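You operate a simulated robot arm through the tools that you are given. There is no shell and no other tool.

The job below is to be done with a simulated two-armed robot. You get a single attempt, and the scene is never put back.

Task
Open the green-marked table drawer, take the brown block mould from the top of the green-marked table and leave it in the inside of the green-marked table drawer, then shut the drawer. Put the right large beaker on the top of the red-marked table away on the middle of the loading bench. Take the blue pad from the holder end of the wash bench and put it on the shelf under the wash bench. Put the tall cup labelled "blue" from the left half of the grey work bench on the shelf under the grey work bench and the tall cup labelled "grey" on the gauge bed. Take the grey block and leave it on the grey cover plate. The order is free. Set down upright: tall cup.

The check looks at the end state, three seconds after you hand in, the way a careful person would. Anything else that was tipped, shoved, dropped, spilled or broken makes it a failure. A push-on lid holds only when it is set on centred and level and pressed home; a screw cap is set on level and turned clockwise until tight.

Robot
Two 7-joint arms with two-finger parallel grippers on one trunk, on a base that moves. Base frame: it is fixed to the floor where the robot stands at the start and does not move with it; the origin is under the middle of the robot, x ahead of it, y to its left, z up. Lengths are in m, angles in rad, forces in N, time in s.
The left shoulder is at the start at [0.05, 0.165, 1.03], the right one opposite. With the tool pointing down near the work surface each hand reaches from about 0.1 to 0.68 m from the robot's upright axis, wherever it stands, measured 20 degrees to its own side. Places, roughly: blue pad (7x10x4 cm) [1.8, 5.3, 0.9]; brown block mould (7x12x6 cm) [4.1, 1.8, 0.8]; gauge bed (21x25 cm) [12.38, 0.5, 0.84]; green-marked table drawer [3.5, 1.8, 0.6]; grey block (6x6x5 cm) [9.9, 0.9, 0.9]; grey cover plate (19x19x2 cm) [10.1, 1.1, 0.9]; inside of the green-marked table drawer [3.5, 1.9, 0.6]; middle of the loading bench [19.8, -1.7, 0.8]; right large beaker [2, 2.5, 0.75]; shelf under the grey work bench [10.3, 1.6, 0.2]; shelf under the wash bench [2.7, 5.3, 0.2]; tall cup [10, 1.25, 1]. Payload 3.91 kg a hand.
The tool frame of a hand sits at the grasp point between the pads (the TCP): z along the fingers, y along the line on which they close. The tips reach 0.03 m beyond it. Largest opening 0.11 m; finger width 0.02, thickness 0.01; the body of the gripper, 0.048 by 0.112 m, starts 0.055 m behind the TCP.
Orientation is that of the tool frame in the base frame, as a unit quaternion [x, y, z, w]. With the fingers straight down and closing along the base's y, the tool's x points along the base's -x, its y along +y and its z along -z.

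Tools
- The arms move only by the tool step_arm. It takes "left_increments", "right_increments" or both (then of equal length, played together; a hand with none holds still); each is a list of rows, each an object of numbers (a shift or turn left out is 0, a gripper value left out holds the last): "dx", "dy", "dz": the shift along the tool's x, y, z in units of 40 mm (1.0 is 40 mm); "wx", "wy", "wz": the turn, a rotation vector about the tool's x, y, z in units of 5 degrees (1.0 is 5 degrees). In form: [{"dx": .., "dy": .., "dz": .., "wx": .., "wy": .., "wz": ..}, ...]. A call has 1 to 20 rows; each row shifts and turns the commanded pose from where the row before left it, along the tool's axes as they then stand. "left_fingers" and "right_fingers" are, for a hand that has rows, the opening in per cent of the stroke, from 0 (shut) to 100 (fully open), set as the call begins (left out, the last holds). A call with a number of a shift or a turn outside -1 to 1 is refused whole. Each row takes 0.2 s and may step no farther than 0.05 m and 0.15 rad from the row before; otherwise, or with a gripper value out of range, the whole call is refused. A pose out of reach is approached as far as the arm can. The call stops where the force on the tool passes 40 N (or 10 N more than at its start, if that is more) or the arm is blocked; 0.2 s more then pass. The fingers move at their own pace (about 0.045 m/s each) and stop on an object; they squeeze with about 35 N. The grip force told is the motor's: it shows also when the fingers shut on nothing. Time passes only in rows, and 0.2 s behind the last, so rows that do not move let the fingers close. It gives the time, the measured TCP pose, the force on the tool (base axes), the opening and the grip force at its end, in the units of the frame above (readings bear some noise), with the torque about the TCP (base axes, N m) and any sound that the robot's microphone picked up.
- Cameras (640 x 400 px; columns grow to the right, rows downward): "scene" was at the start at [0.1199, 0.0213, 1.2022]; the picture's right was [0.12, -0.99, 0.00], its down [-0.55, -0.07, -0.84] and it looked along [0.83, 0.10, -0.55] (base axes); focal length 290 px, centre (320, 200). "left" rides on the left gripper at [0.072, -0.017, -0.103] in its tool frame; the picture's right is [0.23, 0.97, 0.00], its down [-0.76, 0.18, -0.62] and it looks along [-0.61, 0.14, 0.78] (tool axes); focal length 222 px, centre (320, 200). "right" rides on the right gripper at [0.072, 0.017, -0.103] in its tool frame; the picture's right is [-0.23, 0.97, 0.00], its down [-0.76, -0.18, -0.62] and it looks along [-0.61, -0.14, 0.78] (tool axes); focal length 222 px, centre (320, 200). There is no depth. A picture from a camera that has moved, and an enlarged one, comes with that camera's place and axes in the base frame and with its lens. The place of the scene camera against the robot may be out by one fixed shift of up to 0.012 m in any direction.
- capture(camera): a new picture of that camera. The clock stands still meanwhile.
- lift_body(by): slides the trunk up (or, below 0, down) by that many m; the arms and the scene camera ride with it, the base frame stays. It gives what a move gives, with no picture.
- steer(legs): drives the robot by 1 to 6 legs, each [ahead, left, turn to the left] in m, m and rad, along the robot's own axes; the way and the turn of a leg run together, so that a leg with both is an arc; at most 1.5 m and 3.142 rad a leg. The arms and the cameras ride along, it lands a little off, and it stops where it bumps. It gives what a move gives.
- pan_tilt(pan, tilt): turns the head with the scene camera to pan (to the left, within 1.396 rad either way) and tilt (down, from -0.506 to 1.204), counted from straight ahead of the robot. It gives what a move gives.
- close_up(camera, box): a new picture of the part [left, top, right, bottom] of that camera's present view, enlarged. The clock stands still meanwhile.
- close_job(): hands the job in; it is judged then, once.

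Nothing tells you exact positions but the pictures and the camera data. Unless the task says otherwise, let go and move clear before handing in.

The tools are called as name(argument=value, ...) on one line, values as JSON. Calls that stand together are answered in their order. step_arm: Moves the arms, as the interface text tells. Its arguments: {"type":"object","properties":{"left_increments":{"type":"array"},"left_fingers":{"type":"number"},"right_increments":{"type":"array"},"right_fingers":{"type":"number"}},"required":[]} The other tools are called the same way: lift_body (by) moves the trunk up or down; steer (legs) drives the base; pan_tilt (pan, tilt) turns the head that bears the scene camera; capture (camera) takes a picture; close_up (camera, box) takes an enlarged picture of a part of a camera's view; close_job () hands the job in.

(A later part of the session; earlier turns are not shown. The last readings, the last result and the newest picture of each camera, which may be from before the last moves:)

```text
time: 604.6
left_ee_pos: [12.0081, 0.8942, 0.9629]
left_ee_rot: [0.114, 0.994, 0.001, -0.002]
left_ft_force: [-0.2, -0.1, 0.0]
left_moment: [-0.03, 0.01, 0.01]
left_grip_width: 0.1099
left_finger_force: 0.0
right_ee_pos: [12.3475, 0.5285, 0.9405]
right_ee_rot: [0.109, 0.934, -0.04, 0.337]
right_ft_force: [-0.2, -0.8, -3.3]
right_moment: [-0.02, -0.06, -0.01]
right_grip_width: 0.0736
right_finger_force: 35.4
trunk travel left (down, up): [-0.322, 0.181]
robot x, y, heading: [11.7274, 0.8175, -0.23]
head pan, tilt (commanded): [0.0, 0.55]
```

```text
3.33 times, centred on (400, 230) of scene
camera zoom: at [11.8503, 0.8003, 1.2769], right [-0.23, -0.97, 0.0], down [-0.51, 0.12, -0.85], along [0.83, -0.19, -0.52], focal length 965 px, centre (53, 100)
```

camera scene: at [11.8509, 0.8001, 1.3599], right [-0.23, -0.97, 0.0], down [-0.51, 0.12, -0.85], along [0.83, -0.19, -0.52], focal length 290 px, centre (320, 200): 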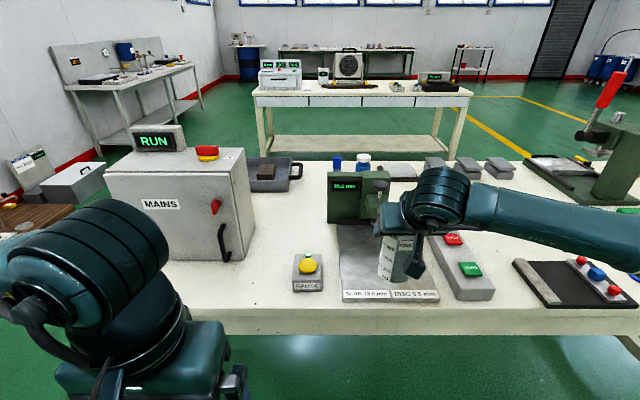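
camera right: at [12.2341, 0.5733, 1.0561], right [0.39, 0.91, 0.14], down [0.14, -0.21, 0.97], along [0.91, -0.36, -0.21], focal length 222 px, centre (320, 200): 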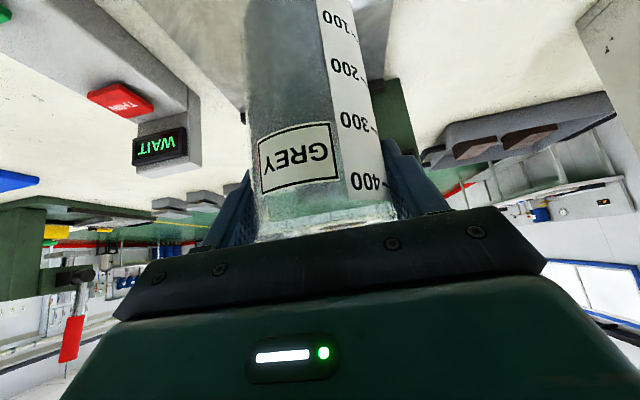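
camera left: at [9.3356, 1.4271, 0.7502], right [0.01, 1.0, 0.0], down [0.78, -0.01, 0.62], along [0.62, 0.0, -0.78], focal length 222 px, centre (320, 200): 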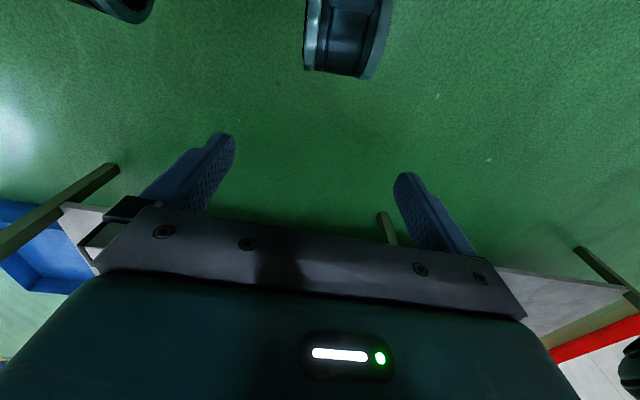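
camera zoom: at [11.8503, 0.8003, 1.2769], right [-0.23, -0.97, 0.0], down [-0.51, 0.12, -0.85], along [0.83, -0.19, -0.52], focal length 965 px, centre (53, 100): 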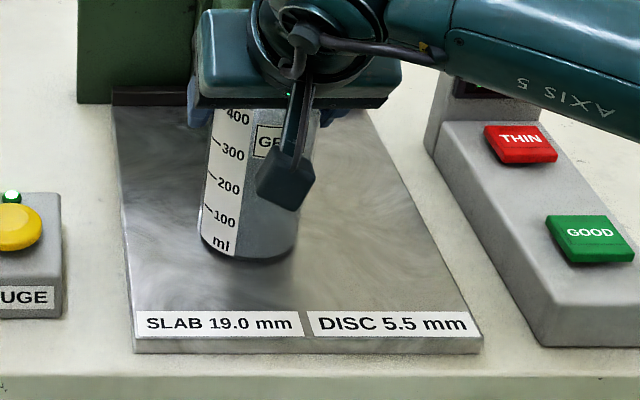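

lift_body(by=-0.003)

lift_body(by=-0.003)

lift_body(by=-0.003)

```text
time: 605.2
left_ee_pos: [12.0075, 0.8936, 0.9601]
left_ee_rot: [0.114, 0.993, 0.002, 0.0]
left_ft_force: [0.3, 0.3, -0.7]
left_moment: [0.01, -0.01, -0.03]
left_grip_width: 0.1099
left_finger_force: 0.0
right_ee_pos: [12.3474, 0.5285, 0.9403]
right_ee_rot: [0.109, 0.933, -0.041, 0.34]
right_ft_force: [-2.8, -0.7, 7.9]
right_moment: [-0.37, 0.51, -0.08]
right_grip_width: 0.0735
right_finger_force: 34.9
trunk travel left (down, up): [-0.319, 0.184]
robot x, y, heading: [11.7337, 0.8139, -0.231]
head pan, tilt (commanded): [0.0, 0.55]
```

```text
time: 605.7
left_ee_pos: [12.0064, 0.8943, 0.9575]
left_ee_rot: [0.115, 0.993, 0.001, 0.0]
left_ft_force: [0.4, -0.1, 1.0]
left_moment: [0.01, 0.03, -0.01]
left_grip_width: 0.1103
left_finger_force: 0.1
right_ee_pos: [12.3471, 0.5298, 0.9393]
right_ee_rot: [0.109, 0.932, -0.04, 0.343]
right_ft_force: [1.5, 0.5, 22.0]
right_moment: [-0.42, 0.51, -0.08]
right_grip_width: 0.0738
right_finger_force: 34.7
trunk travel left (down, up): [-0.316, 0.187]
robot x, y, heading: [11.7322, 0.8147, -0.231]
head pan, tilt (commanded): [0.0, 0.55]
```

```text
time: 606.2
left_ee_pos: [12.0062, 0.8946, 0.9535]
left_ee_rot: [0.114, 0.994, 0.0, 0.0]
left_ft_force: [-0.2, 0.0, -0.5]
left_moment: [0.01, 0.01, -0.02]
left_grip_width: 0.1098
left_finger_force: 0.1
right_ee_pos: [12.3476, 0.5298, 0.9404]
right_ee_rot: [0.109, 0.932, -0.038, 0.345]
right_ft_force: [4.3, 0.5, 28.5]
right_moment: [-0.12, -0.03, -0.18]
right_grip_width: 0.0735
right_finger_force: 34.6
trunk travel left (down, up): [-0.313, 0.19]
robot x, y, heading: [11.7323, 0.8183, -0.225]
head pan, tilt (commanded): [0.0, 0.55]
```

Contact, with a bit too much push. I ease back up 7 mm of trunk and then open.

lift_body(by=0.006)

lift_body(by=0.001)

close_up(camera="scene", box=[320, 170, 480, 290])

```text
time: 606.8
left_ee_pos: [12.007, 0.8946, 0.9594]
left_ee_rot: [0.114, 0.993, 0.001, -0.001]
left_ft_force: [0.3, 0.3, -0.5]
left_moment: [0.0, 0.01, 0.0]
left_grip_width: 0.11
left_finger_force: 0.0
right_ee_pos: [12.3477, 0.5296, 0.9403]
right_ee_rot: [0.108, 0.934, -0.04, 0.338]
right_ft_force: [4.5, 2.9, 14.8]
right_moment: [-0.17, -0.19, 0.11]
right_grip_width: 0.0734
right_finger_force: 34.7
trunk travel left (down, up): [-0.319, 0.184]
robot x, y, heading: [11.7323, 0.8169, -0.228]
head pan, tilt (commanded): [0.0, 0.55]
```

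```text
time: 607.3
left_ee_pos: [12.0069, 0.8937, 0.9603]
left_ee_rot: [0.114, 0.994, 0.0, -0.002]
left_ft_force: [0.6, -0.7, 0.6]
left_moment: [-0.02, 0.0, 0.0]
left_grip_width: 0.11
left_finger_force: 0.0
right_ee_pos: [12.3451, 0.5289, 0.9391]
right_ee_rot: [0.109, 0.934, -0.04, 0.338]
right_ft_force: [3.9, 3.1, 10.7]
right_moment: [-0.08, -0.47, 0.14]
right_grip_width: 0.0737
right_finger_force: 35.3
trunk travel left (down, up): [-0.32, 0.183]
robot x, y, heading: [11.7339, 0.8195, -0.226]
head pan, tilt (commanded): [0.0, 0.55]
```

```text
3.33 times, centred on (400, 230) of scene
camera zoom: at [11.8492, 0.8013, 1.2751], right [-0.23, -0.97, 0.0], down [-0.51, 0.12, -0.85], along [0.83, -0.19, -0.52], focal length 965 px, centre (53, 100)
```

zoom: 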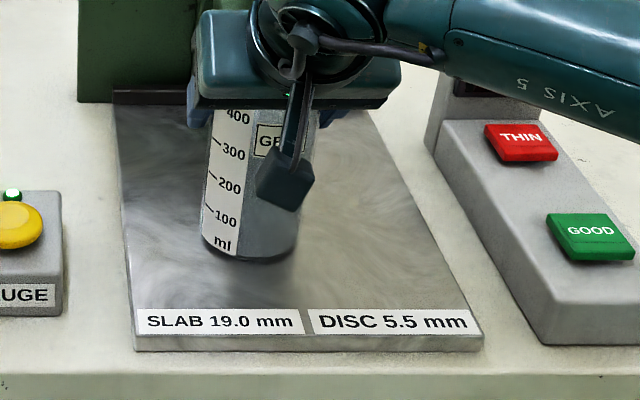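

step_arm(right_increments=[{}, {}, {}, {}, {}, {}], right_fingers=100)

step_arm(right_increments=[{"dx": 0.2, "dz": -0.166}, {"dx": 0.4, "dz": -0.332}, {"dx": 0.481, "dz": -0.399}, {"dx": 0.481, "dz": -0.399}])

steer(legs=[[-0.3, 0, 0]])

capture(camera="scene")

close_up(camera="scene", box=[260, 120, 460, 245])

```text
time: 608.7
left_ee_pos: [12.0081, 0.8934, 0.9603]
left_ee_rot: [0.115, 0.993, 0.001, 0.0]
left_ft_force: [-1.0, -0.2, -0.1]
left_moment: [0.0, 0.01, 0.02]
left_grip_width: 0.1099
left_finger_force: 0.1
right_ee_pos: [12.3466, 0.5297, 0.938]
right_ee_rot: [0.109, 0.934, -0.041, 0.336]
right_ft_force: [0.0, -0.5, 0.6]
right_moment: [-0.01, -0.01, 0.03]
right_grip_width: 0.1101
right_finger_force: 0.2
trunk travel left (down, up): [-0.32, 0.183]
robot x, y, heading: [11.7317, 0.8171, -0.23]
head pan, tilt (commanded): [0.0, 0.55]
```

```text
time: 609.7
left_ee_pos: [12.0079, 0.8946, 0.9601]
left_ee_rot: [0.114, 0.993, 0.001, -0.001]
left_ft_force: [0.3, -0.4, -0.1]
left_moment: [-0.01, -0.01, 0.01]
left_grip_width: 0.1099
left_finger_force: 0.1
right_ee_pos: [12.2687, 0.5479, 0.9415]
right_ee_rot: [0.108, 0.934, -0.04, 0.337]
right_ft_force: [-0.4, -0.6, -0.1]
right_moment: [-0.01, 0.0, 0.0]
right_grip_width: 0.1098
right_finger_force: 0.1
trunk travel left (down, up): [-0.32, 0.183]
robot x, y, heading: [11.73, 0.8194, -0.228]
head pan, tilt (commanded): [0.0, 0.55]
```

```text
time: 611.7
left_ee_pos: [11.7089, 0.9643, 0.9598]
left_ee_rot: [0.113, 0.994, 0.001, -0.001]
left_ft_force: [0.3, 0.2, 0.6]
left_moment: [-0.02, -0.01, 0.01]
left_grip_width: 0.1101
left_finger_force: 0.0
right_ee_pos: [11.9713, 0.6182, 0.9416]
right_ee_rot: [0.109, 0.934, -0.04, 0.337]
right_ft_force: [-0.7, 0.2, 0.0]
right_moment: [0.0, -0.03, -0.03]
right_grip_width: 0.11
right_finger_force: 0.1
trunk travel left (down, up): [-0.32, 0.183]
robot x, y, heading: [11.4335, 0.882, -0.225]
head pan, tilt (commanded): [0.0, 0.55]
```

```text
taken
camera scene: at [11.5519, 0.87, 1.2751], right [-0.23, -0.97, 0.0], down [-0.51, 0.12, -0.85], along [0.83, -0.19, -0.52], focal length 290 px, centre (320, 200)
```

scene: 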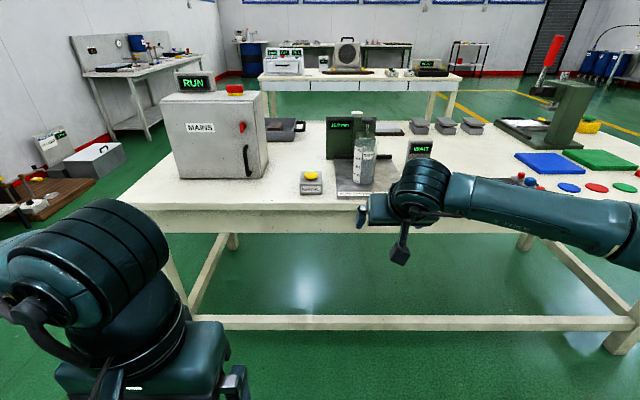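

```text
3.20 times, centred on (360, 182) of scene
camera zoom: at [11.5519, 0.87, 1.2751], right [-0.23, -0.97, 0.0], down [-0.51, 0.12, -0.85], along [0.83, -0.19, -0.52], focal length 927 px, centre (192, 256)
```

zoom: 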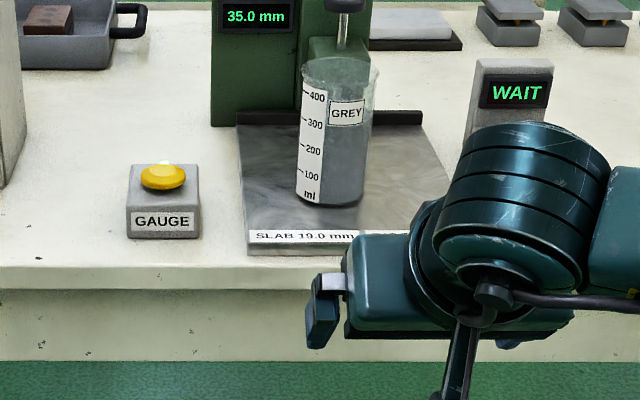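

The GREY cup stands upright on the gauge bed, clear of the gauge head. Now the drawer job: I fold the right hand to its normal pose and drive out of the gap toward the green-marked table.

step_arm(right_increments=[{"wy": 1}, {"wy": 1}, {"wy": 1}, {"wy": 1}, {"wy": 1}, {"wy": 1}, {"wy": 1}, {"wy": 1}, {"dx": 1}, {"dx": 1}, {"dx": 1}, {"dx": 1}, {"dx": 1}])

steer(legs=[[0, -1.0, 0], [0, -1.0, 0], [0, 0, 1.56]])

pan_tilt(pan=1.2, tilt=0.35)

capture(camera="scene")

```text
time: 614.5
left_ee_pos: [11.7102, 0.9638, 0.9608]
left_ee_rot: [0.113, 0.994, 0.001, -0.001]
left_ft_force: [0.2, 0.5, 0.0]
left_moment: [0.04, -0.01, -0.01]
left_grip_width: 0.1098
left_finger_force: 0.1
right_ee_pos: [11.7779, 0.6675, 0.9418]
right_ee_rot: [0.115, 0.993, -0.001, -0.003]
right_ft_force: [0.2, -0.3, -0.2]
right_moment: [0.01, 0.02, -0.01]
right_grip_width: 0.1101
right_finger_force: 0.0
trunk travel left (down, up): [-0.32, 0.183]
robot x, y, heading: [11.4349, 0.8896, -0.231]
head pan, tilt (commanded): [0.0, 0.55]
```

```text
time: 636.3
left_ee_pos: [10.9232, -0.807, 0.9614]
left_ee_rot: [-0.621, 0.784, 0.0, -0.001]
left_ft_force: [0.4, 0.1, 0.2]
left_moment: [-0.03, 0.0, -0.02]
left_grip_width: 0.11
left_finger_force: 0.0
right_ee_pos: [11.2187, -0.7395, 0.9424]
right_ee_rot: [-0.619, 0.785, -0.002, -0.001]
right_ft_force: [0.1, 0.8, -0.4]
right_moment: [0.03, 0.01, 0.0]
right_grip_width: 0.1104
right_finger_force: 0.0
trunk travel left (down, up): [-0.32, 0.183]
robot x, y, heading: [10.9933, -1.0822, 1.337]
head pan, tilt (commanded): [0.0, 0.55]
```

```text
time: 637.7
left_ee_pos: [10.9225, -0.807, 0.9607]
left_ee_rot: [-0.621, 0.784, 0.0, -0.001]
left_ft_force: [0.5, -0.4, -0.9]
left_moment: [-0.02, -0.01, 0.02]
left_grip_width: 0.11
left_finger_force: 0.0
right_ee_pos: [11.2181, -0.7394, 0.9415]
right_ee_rot: [-0.619, 0.785, -0.003, -0.002]
right_ft_force: [-0.3, -1.2, 0.4]
right_moment: [-0.02, 0.05, 0.02]
right_grip_width: 0.1099
right_finger_force: 0.1
trunk travel left (down, up): [-0.32, 0.183]
robot x, y, heading: [10.9975, -1.0826, 1.342]
head pan, tilt (commanded): [1.201, 0.351]
```

```text
taken
camera scene: at [10.9304, -0.9915, 1.2932], right [0.57, 0.82, 0.0], down [0.28, -0.19, -0.94], along [-0.77, 0.53, -0.34], focal length 290 px, centre (320, 200)
```

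scene: 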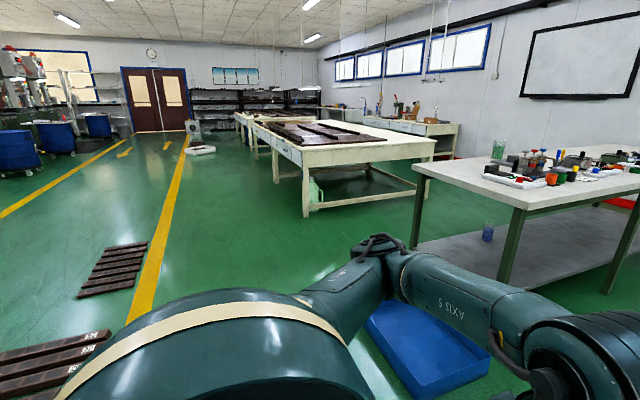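

The lane toward the green-marked table is free except a white tray farther along. I strafe along in front of the tables.

steer(legs=[[0, 1.45, 0], [0, 1.45, 0]])

steer(legs=[[0, 1.4, 0.03], [0, 1.4, 0]])

capture(camera="scene")

```text
time: 662.6
left_ee_pos: [8.1611, -0.1, 0.9601]
left_ee_rot: [-0.618, 0.786, -0.001, -0.002]
left_ft_force: [-0.2, 0.7, -0.1]
left_moment: [-0.02, -0.01, 0.01]
left_grip_width: 0.11
left_finger_force: 0.0
right_ee_pos: [8.4572, -0.0332, 0.9424]
right_ee_rot: [-0.617, 0.787, -0.003, -0.002]
right_ft_force: [0.1, 0.2, 0.7]
right_moment: [0.01, 0.01, 0.03]
right_grip_width: 0.1102
right_finger_force: 0.1
trunk travel left (down, up): [-0.32, 0.183]
robot x, y, heading: [8.2335, -0.3776, 1.331]
head pan, tilt (commanded): [1.201, 0.351]
```

```text
time: 687.1
left_ee_pos: [5.3963, 0.4081, 0.9598]
left_ee_rot: [-0.649, 0.761, 0.0, -0.001]
left_ft_force: [0.4, 0.1, -0.1]
left_moment: [-0.01, 0.01, -0.01]
left_grip_width: 0.1101
left_finger_force: 0.0
right_ee_pos: [5.6857, 0.497, 0.9421]
right_ee_rot: [-0.648, 0.762, -0.002, -0.001]
right_ft_force: [-0.9, 0.1, 0.9]
right_moment: [-0.04, -0.02, -0.02]
right_grip_width: 0.1103
right_finger_force: 0.0
trunk travel left (down, up): [-0.32, 0.183]
robot x, y, heading: [5.4903, 0.138, 1.412]
head pan, tilt (commanded): [1.201, 0.351]
```

```text
taken
camera scene: at [5.4185, 0.224, 1.2932], right [0.5, 0.86, 0.0], down [0.3, -0.17, -0.94], along [-0.81, 0.47, -0.34], focal length 290 px, centre (320, 200)
```

scene: 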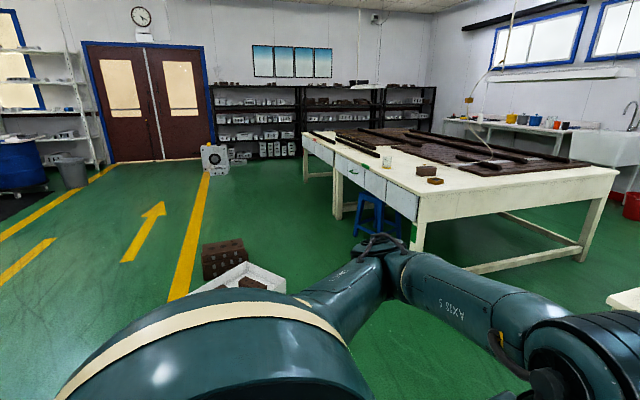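

I see the green-marked table with its green-handled drawer, a blue stool beneath it, and brown blocks on top. I zoom in.

close_up(camera="scene", box=[300, 120, 540, 270])

close_up(camera="scene", box=[170, 220, 330, 320])

```text
2.67 times, centred on (420, 195) of scene
camera zoom: at [5.4185, 0.224, 1.2932], right [0.5, 0.86, 0.0], down [0.3, -0.17, -0.94], along [-0.81, 0.47, -0.34], focal length 772 px, centre (53, 213)
```

zoom: 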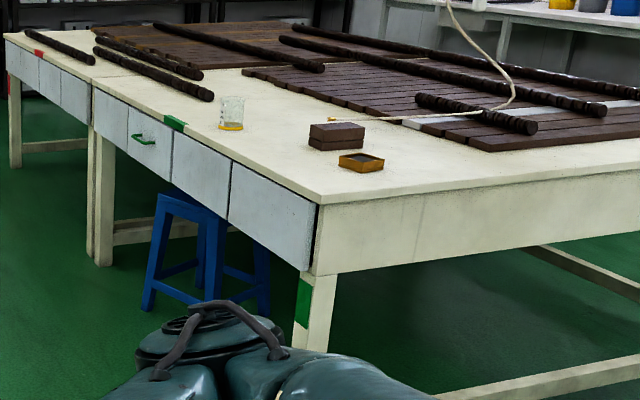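

```text
4.00 times, centred on (250, 270) of scene
camera zoom: at [5.4185, 0.224, 1.2932], right [0.5, 0.86, 0.0], down [0.3, -0.17, -0.94], along [-0.81, 0.47, -0.34], focal length 1158 px, centre (600, -80)
```

zoom: 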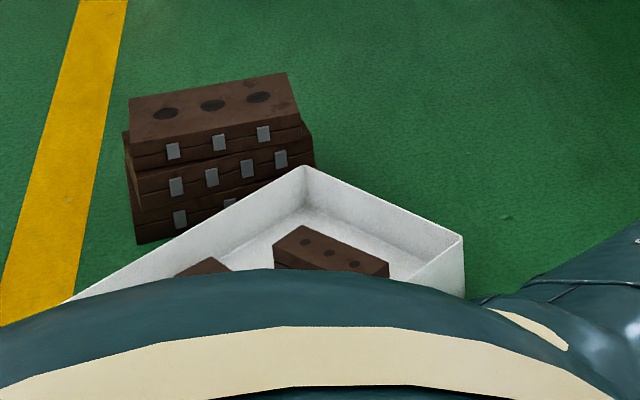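

The mould is the brown block near the beaker; another small box lies beside it. Bricks and a tray stand on the floor in front, so I approach along the table front: straighten, move ahead and strafe to the right end of the green-marked table.

steer(legs=[[0, 0, -0.075], [0, 0.9, 0], [0.55, 0, 0]])

pan_tilt(pan=0.9, tilt=0.6)

capture(camera="scene")

pan_tilt(pan=0.1, tilt=0.6)

capture(camera="scene")

```text
time: 698.6
left_ee_pos: [4.6376, 1.1414, 0.9609]
left_ee_rot: [-0.625, 0.781, -0.001, -0.002]
left_ft_force: [0.2, -0.2, 0.2]
left_moment: [0.02, -0.04, -0.03]
left_grip_width: 0.1097
left_finger_force: 0.0
right_ee_pos: [4.9335, 1.2096, 0.9421]
right_ee_rot: [-0.622, 0.783, -0.002, -0.002]
right_ft_force: [-0.4, -0.4, 0.0]
right_moment: [-0.01, 0.0, -0.01]
right_grip_width: 0.1099
right_finger_force: 0.0
trunk travel left (down, up): [-0.32, 0.183]
robot x, y, heading: [4.7143, 0.8635, 1.347]
head pan, tilt (commanded): [1.201, 0.351]
```

```text
time: 699.4
left_ee_pos: [4.6382, 1.1405, 0.9609]
left_ee_rot: [-0.624, 0.781, 0.0, -0.002]
left_ft_force: [0.5, 0.1, 0.0]
left_moment: [0.01, 0.0, 0.01]
left_grip_width: 0.1099
left_finger_force: 0.1
right_ee_pos: [4.9332, 1.2103, 0.9424]
right_ee_rot: [-0.622, 0.783, -0.002, -0.001]
right_ft_force: [-0.1, 0.8, 0.7]
right_moment: [0.0, 0.0, 0.01]
right_grip_width: 0.1099
right_finger_force: 0.1
trunk travel left (down, up): [-0.32, 0.183]
robot x, y, heading: [4.7171, 0.8673, 1.341]
head pan, tilt (commanded): [0.901, 0.6]
```

```text
taken
camera scene: at [4.6694, 0.9727, 1.2705], right [0.78, 0.63, 0.0], down [0.35, -0.44, -0.83], along [-0.52, 0.64, -0.56], focal length 290 px, centre (320, 200)
```

scene: 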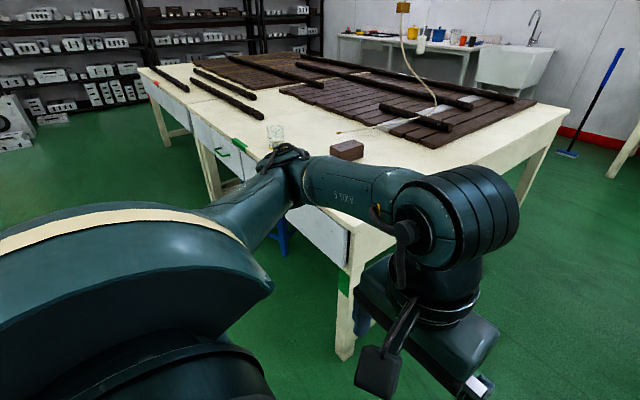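

```text
time: 700.6
left_ee_pos: [4.6384, 1.1401, 0.9591]
left_ee_rot: [-0.624, 0.781, 0.0, 0.0]
left_ft_force: [-0.4, 0.0, 0.0]
left_moment: [-0.01, 0.03, -0.02]
left_grip_width: 0.1101
left_finger_force: 0.1
right_ee_pos: [4.9332, 1.2099, 0.9417]
right_ee_rot: [-0.623, 0.782, -0.002, -0.001]
right_ft_force: [0.0, 0.0, -0.1]
right_moment: [-0.01, 0.04, -0.03]
right_grip_width: 0.1098
right_finger_force: 0.1
trunk travel left (down, up): [-0.32, 0.183]
robot x, y, heading: [4.7153, 0.8666, 1.348]
head pan, tilt (commanded): [0.099, 0.6]
```

```text
taken
camera scene: at [4.7357, 0.9915, 1.2705], right [0.99, -0.12, 0.0], down [-0.07, -0.56, -0.83], along [0.1, 0.82, -0.56], focal length 290 px, centre (320, 200)
```

scene: 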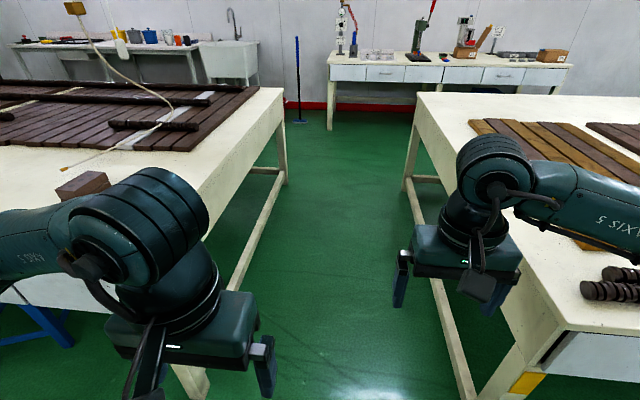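

I need a better look at the tray and bricks on the floor before strafing left; I turn the head down-left.

pan_tilt(pan=1.39, tilt=0.5)

capture(camera="scene")

capture(camera="left")

```text
time: 702.0
left_ee_pos: [4.6388, 1.1405, 0.9599]
left_ee_rot: [-0.624, 0.781, 0.0, -0.002]
left_ft_force: [1.3, -0.3, 0.5]
left_moment: [-0.02, 0.02, 0.01]
left_grip_width: 0.1098
left_finger_force: 0.2
right_ee_pos: [4.9336, 1.2092, 0.9417]
right_ee_rot: [-0.622, 0.783, -0.003, -0.002]
right_ft_force: [0.5, 0.1, 0.2]
right_moment: [-0.02, 0.03, 0.02]
right_grip_width: 0.11
right_finger_force: 0.0
trunk travel left (down, up): [-0.32, 0.183]
robot x, y, heading: [4.7173, 0.8615, 1.351]
head pan, tilt (commanded): [1.389, 0.499]
```

```text
taken
camera scene: at [4.6412, 0.9398, 1.2796], right [0.4, 0.92, 0.0], down [0.44, -0.19, -0.88], along [-0.81, 0.35, -0.48], focal length 290 px, centre (320, 200)
```

scene: 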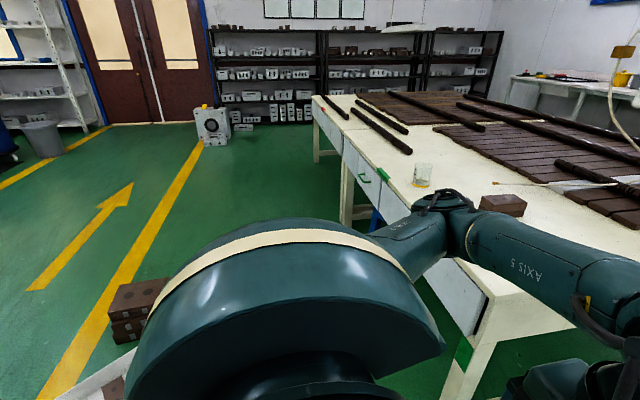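

```text
taken
camera left: at [4.638, 1.0654, 1.0653], right [-1.0, -0.01, 0.0], down [0.0, 0.78, 0.62], along [-0.01, 0.62, -0.78], focal length 222 px, centre (320, 200)
```

left: 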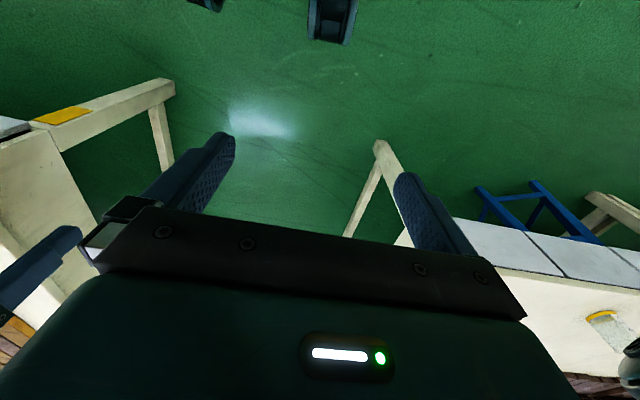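

The base's wheels appear about 0.2 m from its middle, so I have margin. I move ahead slightly and strafe left until the mould is in front of the right hand.

steer(legs=[[0.13, 0, -0.012], [0, 0.5, 0]])

pan_tilt(pan=0.5, tilt=0.7)

capture(camera="scene")

capture(camera="left")

```text
time: 707.8
left_ee_pos: [4.1875, 1.3861, 0.9604]
left_ee_rot: [-0.617, 0.787, 0.0, -0.001]
left_ft_force: [-0.3, -0.5, 0.2]
left_moment: [-0.05, -0.02, -0.02]
left_grip_width: 0.1101
left_finger_force: 0.1
right_ee_pos: [4.4837, 1.4506, 0.9421]
right_ee_rot: [-0.615, 0.788, -0.002, -0.002]
right_ft_force: [-0.1, 0.0, 0.0]
right_moment: [0.03, 0.01, 0.01]
right_grip_width: 0.1101
right_finger_force: 0.0
trunk travel left (down, up): [-0.32, 0.183]
robot x, y, heading: [4.2641, 1.1069, 1.331]
head pan, tilt (commanded): [1.389, 0.499]
```

```text
time: 709.0
left_ee_pos: [4.1887, 1.3871, 0.9605]
left_ee_rot: [-0.617, 0.787, 0.0, -0.002]
left_ft_force: [-0.5, 0.5, 0.6]
left_moment: [0.02, -0.02, -0.02]
left_grip_width: 0.1101
left_finger_force: 0.0
right_ee_pos: [4.4837, 1.4507, 0.9421]
right_ee_rot: [-0.616, 0.788, -0.003, -0.001]
right_ft_force: [-0.7, -0.8, -0.1]
right_moment: [0.0, -0.02, 0.01]
right_grip_width: 0.11
right_finger_force: 0.1
trunk travel left (down, up): [-0.32, 0.183]
robot x, y, heading: [4.2632, 1.1095, 1.331]
head pan, tilt (commanded): [0.499, 0.7]
```

```text
taken
camera scene: at [4.249, 1.23, 1.2619], right [0.97, 0.26, 0.0], down [0.17, -0.62, -0.77], along [-0.2, 0.74, -0.64], focal length 290 px, centre (320, 200)
```

scene: 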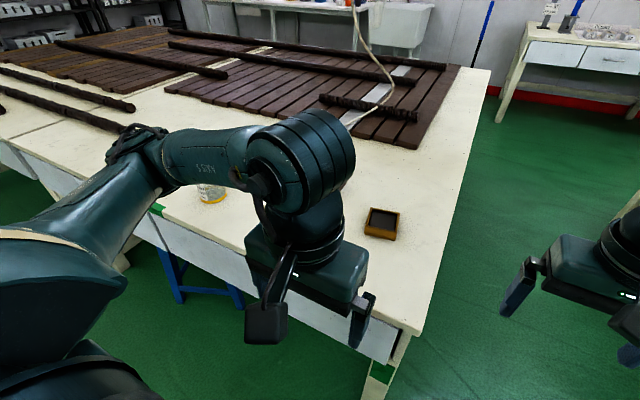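

```text
taken
camera left: at [4.1868, 1.3109, 1.0653], right [-1.0, 0.01, 0.0], down [0.01, 0.78, 0.62], along [0.01, 0.62, -0.78], focal length 222 px, centre (320, 200)
```

left: 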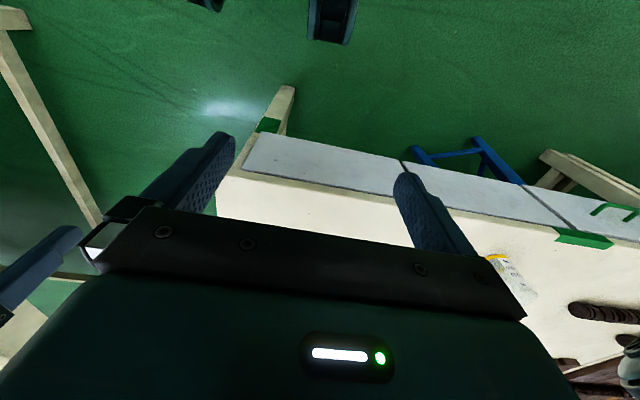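

I continue strafing left so the mould comes in front of the right hand.

steer(legs=[[0, 0.47, 0]])

pan_tilt(pan=-0.1, tilt=0.75)

capture(camera="scene")

capture(camera="right")

capture(camera="left")

```text
time: 713.5
left_ee_pos: [3.7421, 1.4944, 0.9606]
left_ee_rot: [-0.619, 0.786, 0.001, -0.001]
left_ft_force: [0.1, -0.1, 0.1]
left_moment: [-0.01, 0.02, -0.01]
left_grip_width: 0.1101
left_finger_force: 0.2
right_ee_pos: [4.0384, 1.5605, 0.9418]
right_ee_rot: [-0.618, 0.786, -0.002, -0.001]
right_ft_force: [-0.5, 0.1, 0.9]
right_moment: [-0.02, -0.05, -0.03]
right_grip_width: 0.11
right_finger_force: 0.1
trunk travel left (down, up): [-0.32, 0.183]
robot x, y, heading: [3.8129, 1.2193, 1.329]
head pan, tilt (commanded): [0.499, 0.7]
```

```text
time: 714.5
left_ee_pos: [3.7425, 1.4943, 0.96]
left_ee_rot: [-0.619, 0.786, 0.0, -0.002]
left_ft_force: [-0.3, 0.1, 0.5]
left_moment: [0.02, 0.02, 0.0]
left_grip_width: 0.1099
left_finger_force: 0.1
right_ee_pos: [4.0378, 1.5603, 0.9418]
right_ee_rot: [-0.618, 0.786, -0.003, -0.003]
right_ft_force: [-0.3, 0.2, 0.2]
right_moment: [0.0, 0.01, -0.01]
right_grip_width: 0.1099
right_finger_force: 0.1
trunk travel left (down, up): [-0.32, 0.183]
robot x, y, heading: [3.8185, 1.2194, 1.34]
head pan, tilt (commanded): [-0.099, 0.75]
```

```text
taken
camera scene: at [3.8528, 1.3346, 1.2576], right [0.94, -0.33, 0.0], down [-0.22, -0.64, -0.73], along [0.24, 0.69, -0.68], focal length 290 px, centre (320, 200)
```

scene: 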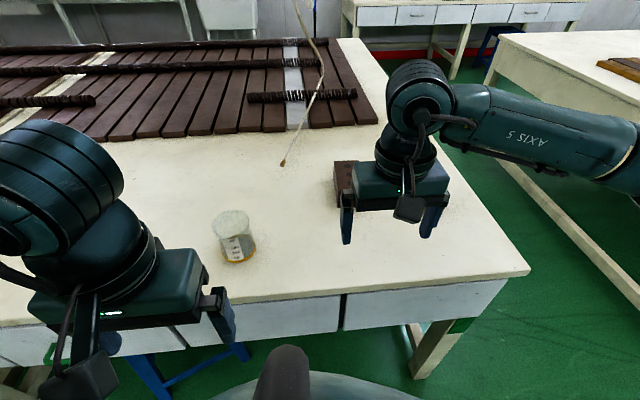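

```text
taken
camera right: at [4.0049, 1.4944, 1.0451], right [-0.89, 0.45, 0.0], down [0.35, 0.7, 0.62], along [0.28, 0.55, -0.78], focal length 222 px, centre (320, 200)
```

right: 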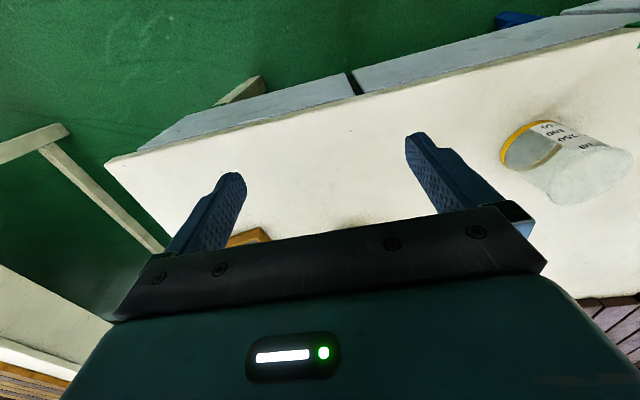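

```text
taken
camera left: at [3.7409, 1.419, 1.0653], right [-1.0, 0.01, 0.0], down [0.01, 0.78, 0.62], along [0.0, 0.62, -0.78], focal length 222 px, centre (320, 200)
```

left: 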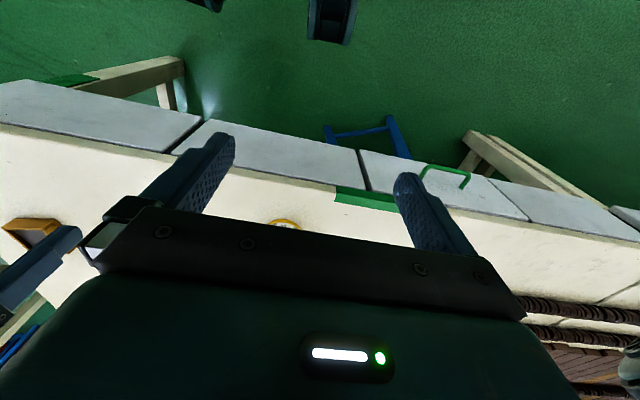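

The mould is about 0.30 m straight ahead of the right hand. I extend the hand 0.22 m over the table and look with its camera.

step_arm(right_increments=[{"dx": -0.9}, {"dx": -0.9}, {"dx": -0.9}, {"dx": -0.9}, {"dx": -0.9}, {"dx": -0.9}])

capture(camera="right")

capture(camera="scene")

```text
time: 715.9
left_ee_pos: [3.7413, 1.4954, 0.9602]
left_ee_rot: [-0.619, 0.785, 0.0, -0.001]
left_ft_force: [-0.5, 0.2, 0.9]
left_moment: [-0.01, 0.04, 0.0]
left_grip_width: 0.1102
left_finger_force: 0.1
right_ee_pos: [4.0885, 1.7715, 0.9398]
right_ee_rot: [-0.619, 0.786, -0.003, -0.001]
right_ft_force: [0.3, -0.2, 0.3]
right_moment: [-0.02, 0.01, -0.02]
right_grip_width: 0.1099
right_finger_force: 0.0
trunk travel left (down, up): [-0.32, 0.183]
robot x, y, heading: [3.8149, 1.2159, 1.332]
head pan, tilt (commanded): [-0.099, 0.75]
```

```text
taken
camera right: at [4.0553, 1.7058, 1.043], right [-0.89, 0.45, 0.0], down [0.35, 0.7, 0.62], along [0.28, 0.55, -0.78], focal length 222 px, centre (320, 200)
```

right: 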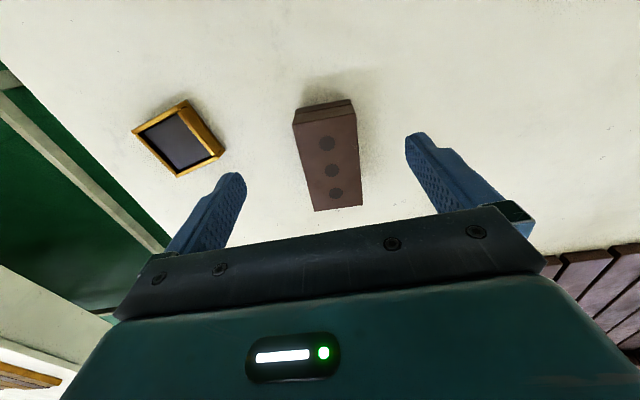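

```text
taken
camera scene: at [3.8526, 1.3348, 1.2576], right [0.94, -0.33, 0.0], down [-0.22, -0.64, -0.73], along [0.24, 0.69, -0.68], focal length 290 px, centre (320, 200)
```

scene: 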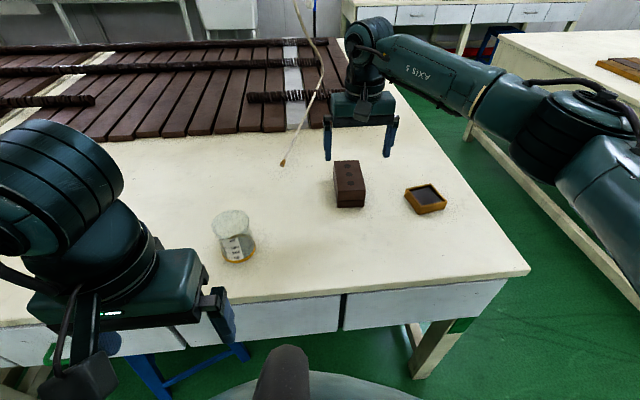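

The mould (three round marks) lies long-side toward me. I zoom to measure.

close_up(camera="right", box=[240, 80, 440, 230])

close_up(camera="scene", box=[270, 130, 470, 255])

```text
2.67 times, centred on (340, 155) of right
camera zoom: at [4.0553, 1.7058, 1.043], right [-0.89, 0.45, 0.0], down [0.35, 0.7, 0.62], along [0.28, 0.55, -0.78], focal length 592 px, centre (267, 320)
```

zoom: 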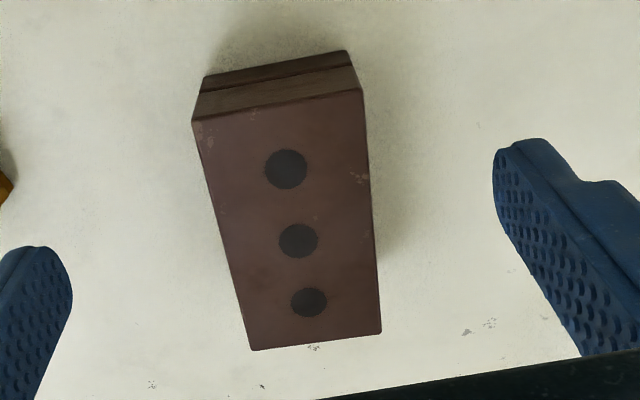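

```text
3.20 times, centred on (370, 192) of scene
camera zoom: at [3.8526, 1.3348, 1.2576], right [0.94, -0.33, 0.0], down [-0.22, -0.64, -0.73], along [0.24, 0.69, -0.68], focal length 927 px, centre (160, 224)
```

zoom: 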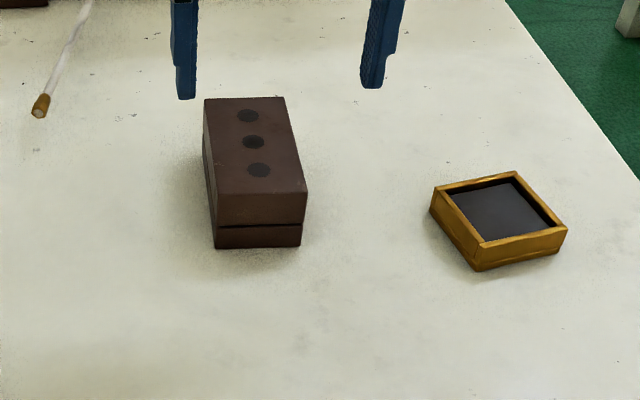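

The mould is 5.8 cm ahead of the hand, turned about 3°. I move the base 5 cm closer and then position the hand over it.

steer(legs=[[0.05, 0, 0]])

close_up(camera="right", box=[240, 50, 440, 200])

```text
time: 716.9
left_ee_pos: [3.7549, 1.5439, 0.9592]
left_ee_rot: [-0.619, 0.786, -0.001, -0.003]
left_ft_force: [-1.0, 0.2, 0.3]
left_moment: [0.01, 0.0, 0.0]
left_grip_width: 0.1098
left_finger_force: 0.1
right_ee_pos: [4.1003, 1.8197, 0.9399]
right_ee_rot: [-0.617, 0.787, -0.002, -0.002]
right_ft_force: [0.1, -0.1, 0.0]
right_moment: [0.0, -0.02, 0.0]
right_grip_width: 0.11
right_finger_force: 0.0
trunk travel left (down, up): [-0.32, 0.183]
robot x, y, heading: [3.8295, 1.2645, 1.336]
head pan, tilt (commanded): [-0.099, 0.75]
```

```text
2.67 times, centred on (340, 125) of right
camera zoom: at [4.0675, 1.7547, 1.0425], right [-0.89, 0.45, 0.0], down [0.35, 0.7, 0.62], along [0.28, 0.55, -0.79], focal length 592 px, centre (267, 400)
```

zoom: 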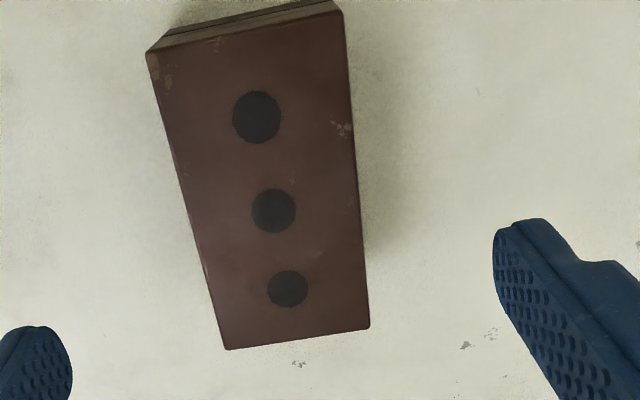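

Nearly over it: 1 cm forward and a 3° turn. I apply that and go down over the mould.

step_arm(right_increments=[{"dx": -0.25, "wz": 0.6}, {"dz": 0.8}, {"dz": 0.8}, {"dz": 0.8}])

capture(camera="right")

close_up(camera="scene", box=[270, 110, 470, 235])

```text
time: 717.9
left_ee_pos: [3.754, 1.5421, 0.9611]
left_ee_rot: [-0.619, 0.786, -0.001, -0.001]
left_ft_force: [-0.3, 0.2, 0.3]
left_moment: [0.0, -0.01, -0.01]
left_grip_width: 0.1101
left_finger_force: 0.0
right_ee_pos: [4.1035, 1.828, 0.8436]
right_ee_rot: [-0.596, 0.803, -0.003, -0.002]
right_ft_force: [-0.5, 0.2, -0.4]
right_moment: [0.0, 0.0, 0.0]
right_grip_width: 0.11
right_finger_force: 0.0
trunk travel left (down, up): [-0.32, 0.183]
robot x, y, heading: [3.8274, 1.2657, 1.331]
head pan, tilt (commanded): [-0.099, 0.75]
```

```text
taken
camera right: at [4.068, 1.7641, 0.9476], right [-0.87, 0.5, 0.0], down [0.39, 0.68, 0.62], along [0.31, 0.54, -0.78], focal length 222 px, centre (320, 200)
```

right: 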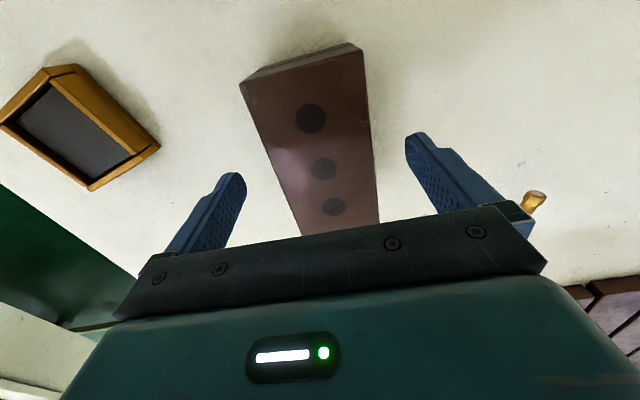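

```text
3.20 times, centred on (370, 172) of scene
camera zoom: at [3.8647, 1.3834, 1.2576], right [0.94, -0.33, 0.0], down [-0.23, -0.64, -0.73], along [0.24, 0.69, -0.68], focal length 927 px, centre (160, 288)
```

zoom: 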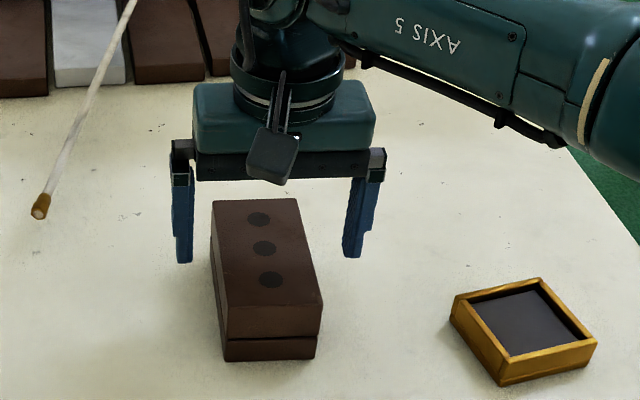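

The fingers straddle the mould's middle. I lower 3.8 cm more and grip.

step_arm(right_increments=[{"dz": 0.48}, {"dz": 0.47}])

step_arm(right_increments=[{}, {}, {}, {}, {}], right_fingers=0)

lift_body(by=0.1)

capture(camera="right")

capture(camera="scene")

```text
time: 718.5
left_ee_pos: [3.7537, 1.5433, 0.9601]
left_ee_rot: [-0.619, 0.785, -0.001, -0.002]
left_ft_force: [0.3, -0.2, 0.3]
left_moment: [-0.01, -0.01, -0.01]
left_grip_width: 0.1103
left_finger_force: 0.2
right_ee_pos: [4.1026, 1.828, 0.8061]
right_ee_rot: [-0.596, 0.803, -0.002, -0.001]
right_ft_force: [0.1, 0.3, -0.8]
right_moment: [-0.04, 0.0, 0.02]
right_grip_width: 0.1098
right_finger_force: 0.0
trunk travel left (down, up): [-0.32, 0.183]
robot x, y, heading: [3.8286, 1.2653, 1.329]
head pan, tilt (commanded): [-0.099, 0.75]
```

```text
time: 719.6
left_ee_pos: [3.753, 1.5426, 0.9607]
left_ee_rot: [-0.619, 0.785, 0.001, -0.002]
left_ft_force: [0.2, 0.3, -0.4]
left_moment: [0.01, 0.0, 0.01]
left_grip_width: 0.11
left_finger_force: 0.2
right_ee_pos: [4.1028, 1.8294, 0.8061]
right_ee_rot: [-0.597, 0.802, -0.002, -0.002]
right_ft_force: [-2.1, 0.5, 0.2]
right_moment: [0.25, 0.27, 0.08]
right_grip_width: 0.0661
right_finger_force: 35.0
trunk travel left (down, up): [-0.32, 0.183]
robot x, y, heading: [3.8291, 1.2641, 1.333]
head pan, tilt (commanded): [-0.099, 0.75]
```

```text
time: 721.0
left_ee_pos: [3.7542, 1.5435, 1.0597]
left_ee_rot: [-0.619, 0.785, 0.0, -0.002]
left_ft_force: [0.2, -0.8, 0.1]
left_moment: [-0.02, -0.04, -0.02]
left_grip_width: 0.1098
left_finger_force: 0.1
right_ee_pos: [4.1041, 1.8272, 0.9055]
right_ee_rot: [-0.597, 0.802, -0.003, -0.003]
right_ft_force: [0.3, 0.0, -6.6]
right_moment: [-0.02, 0.01, -0.02]
right_grip_width: 0.0658
right_finger_force: 34.7
trunk travel left (down, up): [-0.42, 0.083]
robot x, y, heading: [3.83, 1.2651, 1.337]
head pan, tilt (commanded): [-0.099, 0.75]
```

```text
taken
camera right: at [4.0674, 1.7651, 1.0089], right [-0.87, 0.5, 0.0], down [0.39, 0.68, 0.62], along [0.31, 0.54, -0.79], focal length 222 px, centre (320, 200)
```

right: 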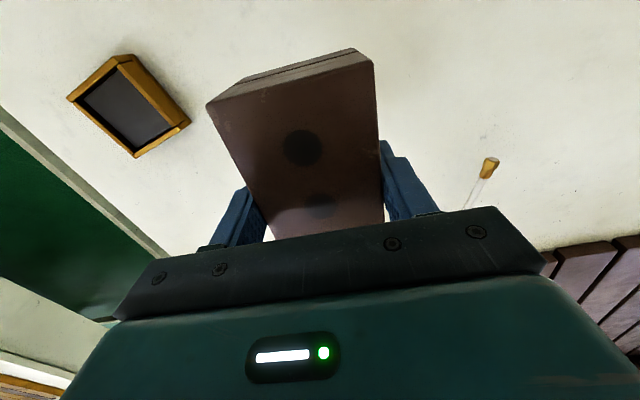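

```text
taken
camera scene: at [3.8651, 1.3842, 1.3574], right [0.94, -0.33, 0.0], down [-0.23, -0.64, -0.73], along [0.24, 0.69, -0.68], focal length 290 px, centre (320, 200)
```

scene: 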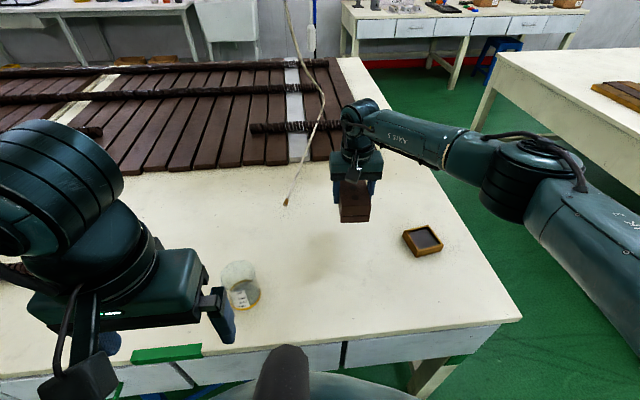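

The mould is held. I pull the right hand back toward me, then strafe left in front of the drawer, keeping between the stool and the bricks on the floor.

step_arm(right_increments=[{"dz": -0.9}, {"dz": -0.9}, {"dz": -0.9}, {"dx": 0.9}, {"dx": 0.9}, {"dx": 0.9}, {"dx": 0.9}, {"dx": 0.9}, {"dx": 0.9}])

steer(legs=[[-0.03, 0, 0], [0, 0.4, 0]])

capture(camera="left")

pan_tilt(pan=0.0, tilt=1.0)

capture(camera="scene")

```text
time: 723.0
left_ee_pos: [3.7536, 1.543, 1.0604]
left_ee_rot: [-0.619, 0.785, -0.001, -0.002]
left_ft_force: [-0.9, 0.2, 0.2]
left_moment: [-0.05, 0.0, -0.01]
left_grip_width: 0.1098
left_finger_force: 0.1
right_ee_pos: [4.0427, 1.6239, 1.0154]
right_ee_rot: [-0.596, 0.803, -0.003, -0.001]
right_ft_force: [-0.4, 0.0, -6.8]
right_moment: [-0.02, 0.01, -0.03]
right_grip_width: 0.0662
right_finger_force: 34.6
trunk travel left (down, up): [-0.42, 0.083]
robot x, y, heading: [3.8301, 1.2643, 1.336]
head pan, tilt (commanded): [-0.099, 0.75]
```

```text
time: 727.5
left_ee_pos: [3.3568, 1.6097, 1.0599]
left_ee_rot: [-0.617, 0.787, -0.001, -0.002]
left_ft_force: [-1.0, -0.7, -0.3]
left_moment: [-0.01, -0.03, 0.01]
left_grip_width: 0.11
left_finger_force: 0.0
right_ee_pos: [3.6462, 1.6909, 1.0144]
right_ee_rot: [-0.595, 0.804, -0.002, -0.002]
right_ft_force: [0.3, 1.0, -8.2]
right_moment: [-0.02, -0.01, 0.01]
right_grip_width: 0.0658
right_finger_force: 35.5
trunk travel left (down, up): [-0.42, 0.083]
robot x, y, heading: [3.4301, 1.3322, 1.327]
head pan, tilt (commanded): [-0.099, 0.75]
```

```text
taken
camera left: at [3.3558, 1.535, 1.1652], right [-1.0, 0.01, 0.0], down [0.01, 0.78, 0.62], along [0.01, 0.62, -0.78], focal length 222 px, centre (320, 200)
```

left: 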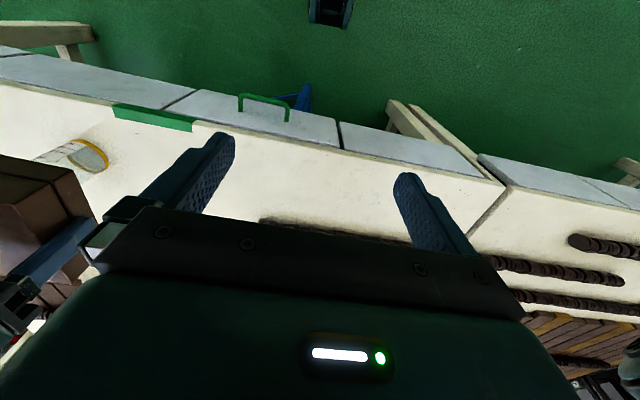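

```text
time: 728.3
left_ee_pos: [3.3558, 1.6093, 1.0601]
left_ee_rot: [-0.617, 0.787, 0.0, -0.002]
left_ft_force: [-0.1, 0.3, -0.3]
left_moment: [-0.01, 0.02, -0.02]
left_grip_width: 0.1102
left_finger_force: 0.0
right_ee_pos: [3.6466, 1.6907, 1.0151]
right_ee_rot: [-0.595, 0.804, -0.002, -0.002]
right_ft_force: [-0.3, 0.3, -7.4]
right_moment: [-0.02, 0.01, 0.0]
right_grip_width: 0.0655
right_finger_force: 34.8
trunk travel left (down, up): [-0.42, 0.083]
robot x, y, heading: [3.4271, 1.3325, 1.326]
head pan, tilt (commanded): [0.0, 1.0]
```

```text
taken
camera scene: at [3.4564, 1.4397, 1.3385], right [0.97, -0.24, 0.0], down [-0.2, -0.82, -0.54], along [0.13, 0.52, -0.84], focal length 290 px, centre (320, 200)
```

scene: 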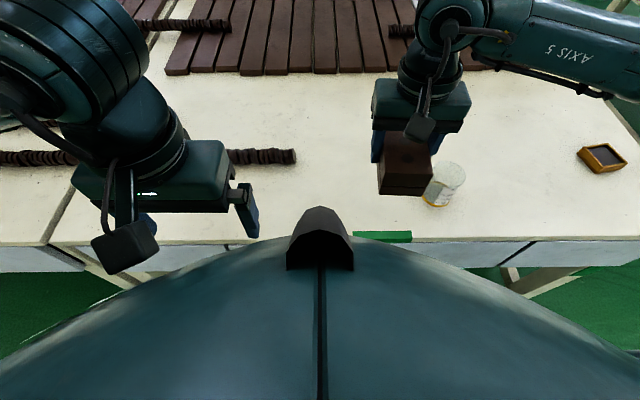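

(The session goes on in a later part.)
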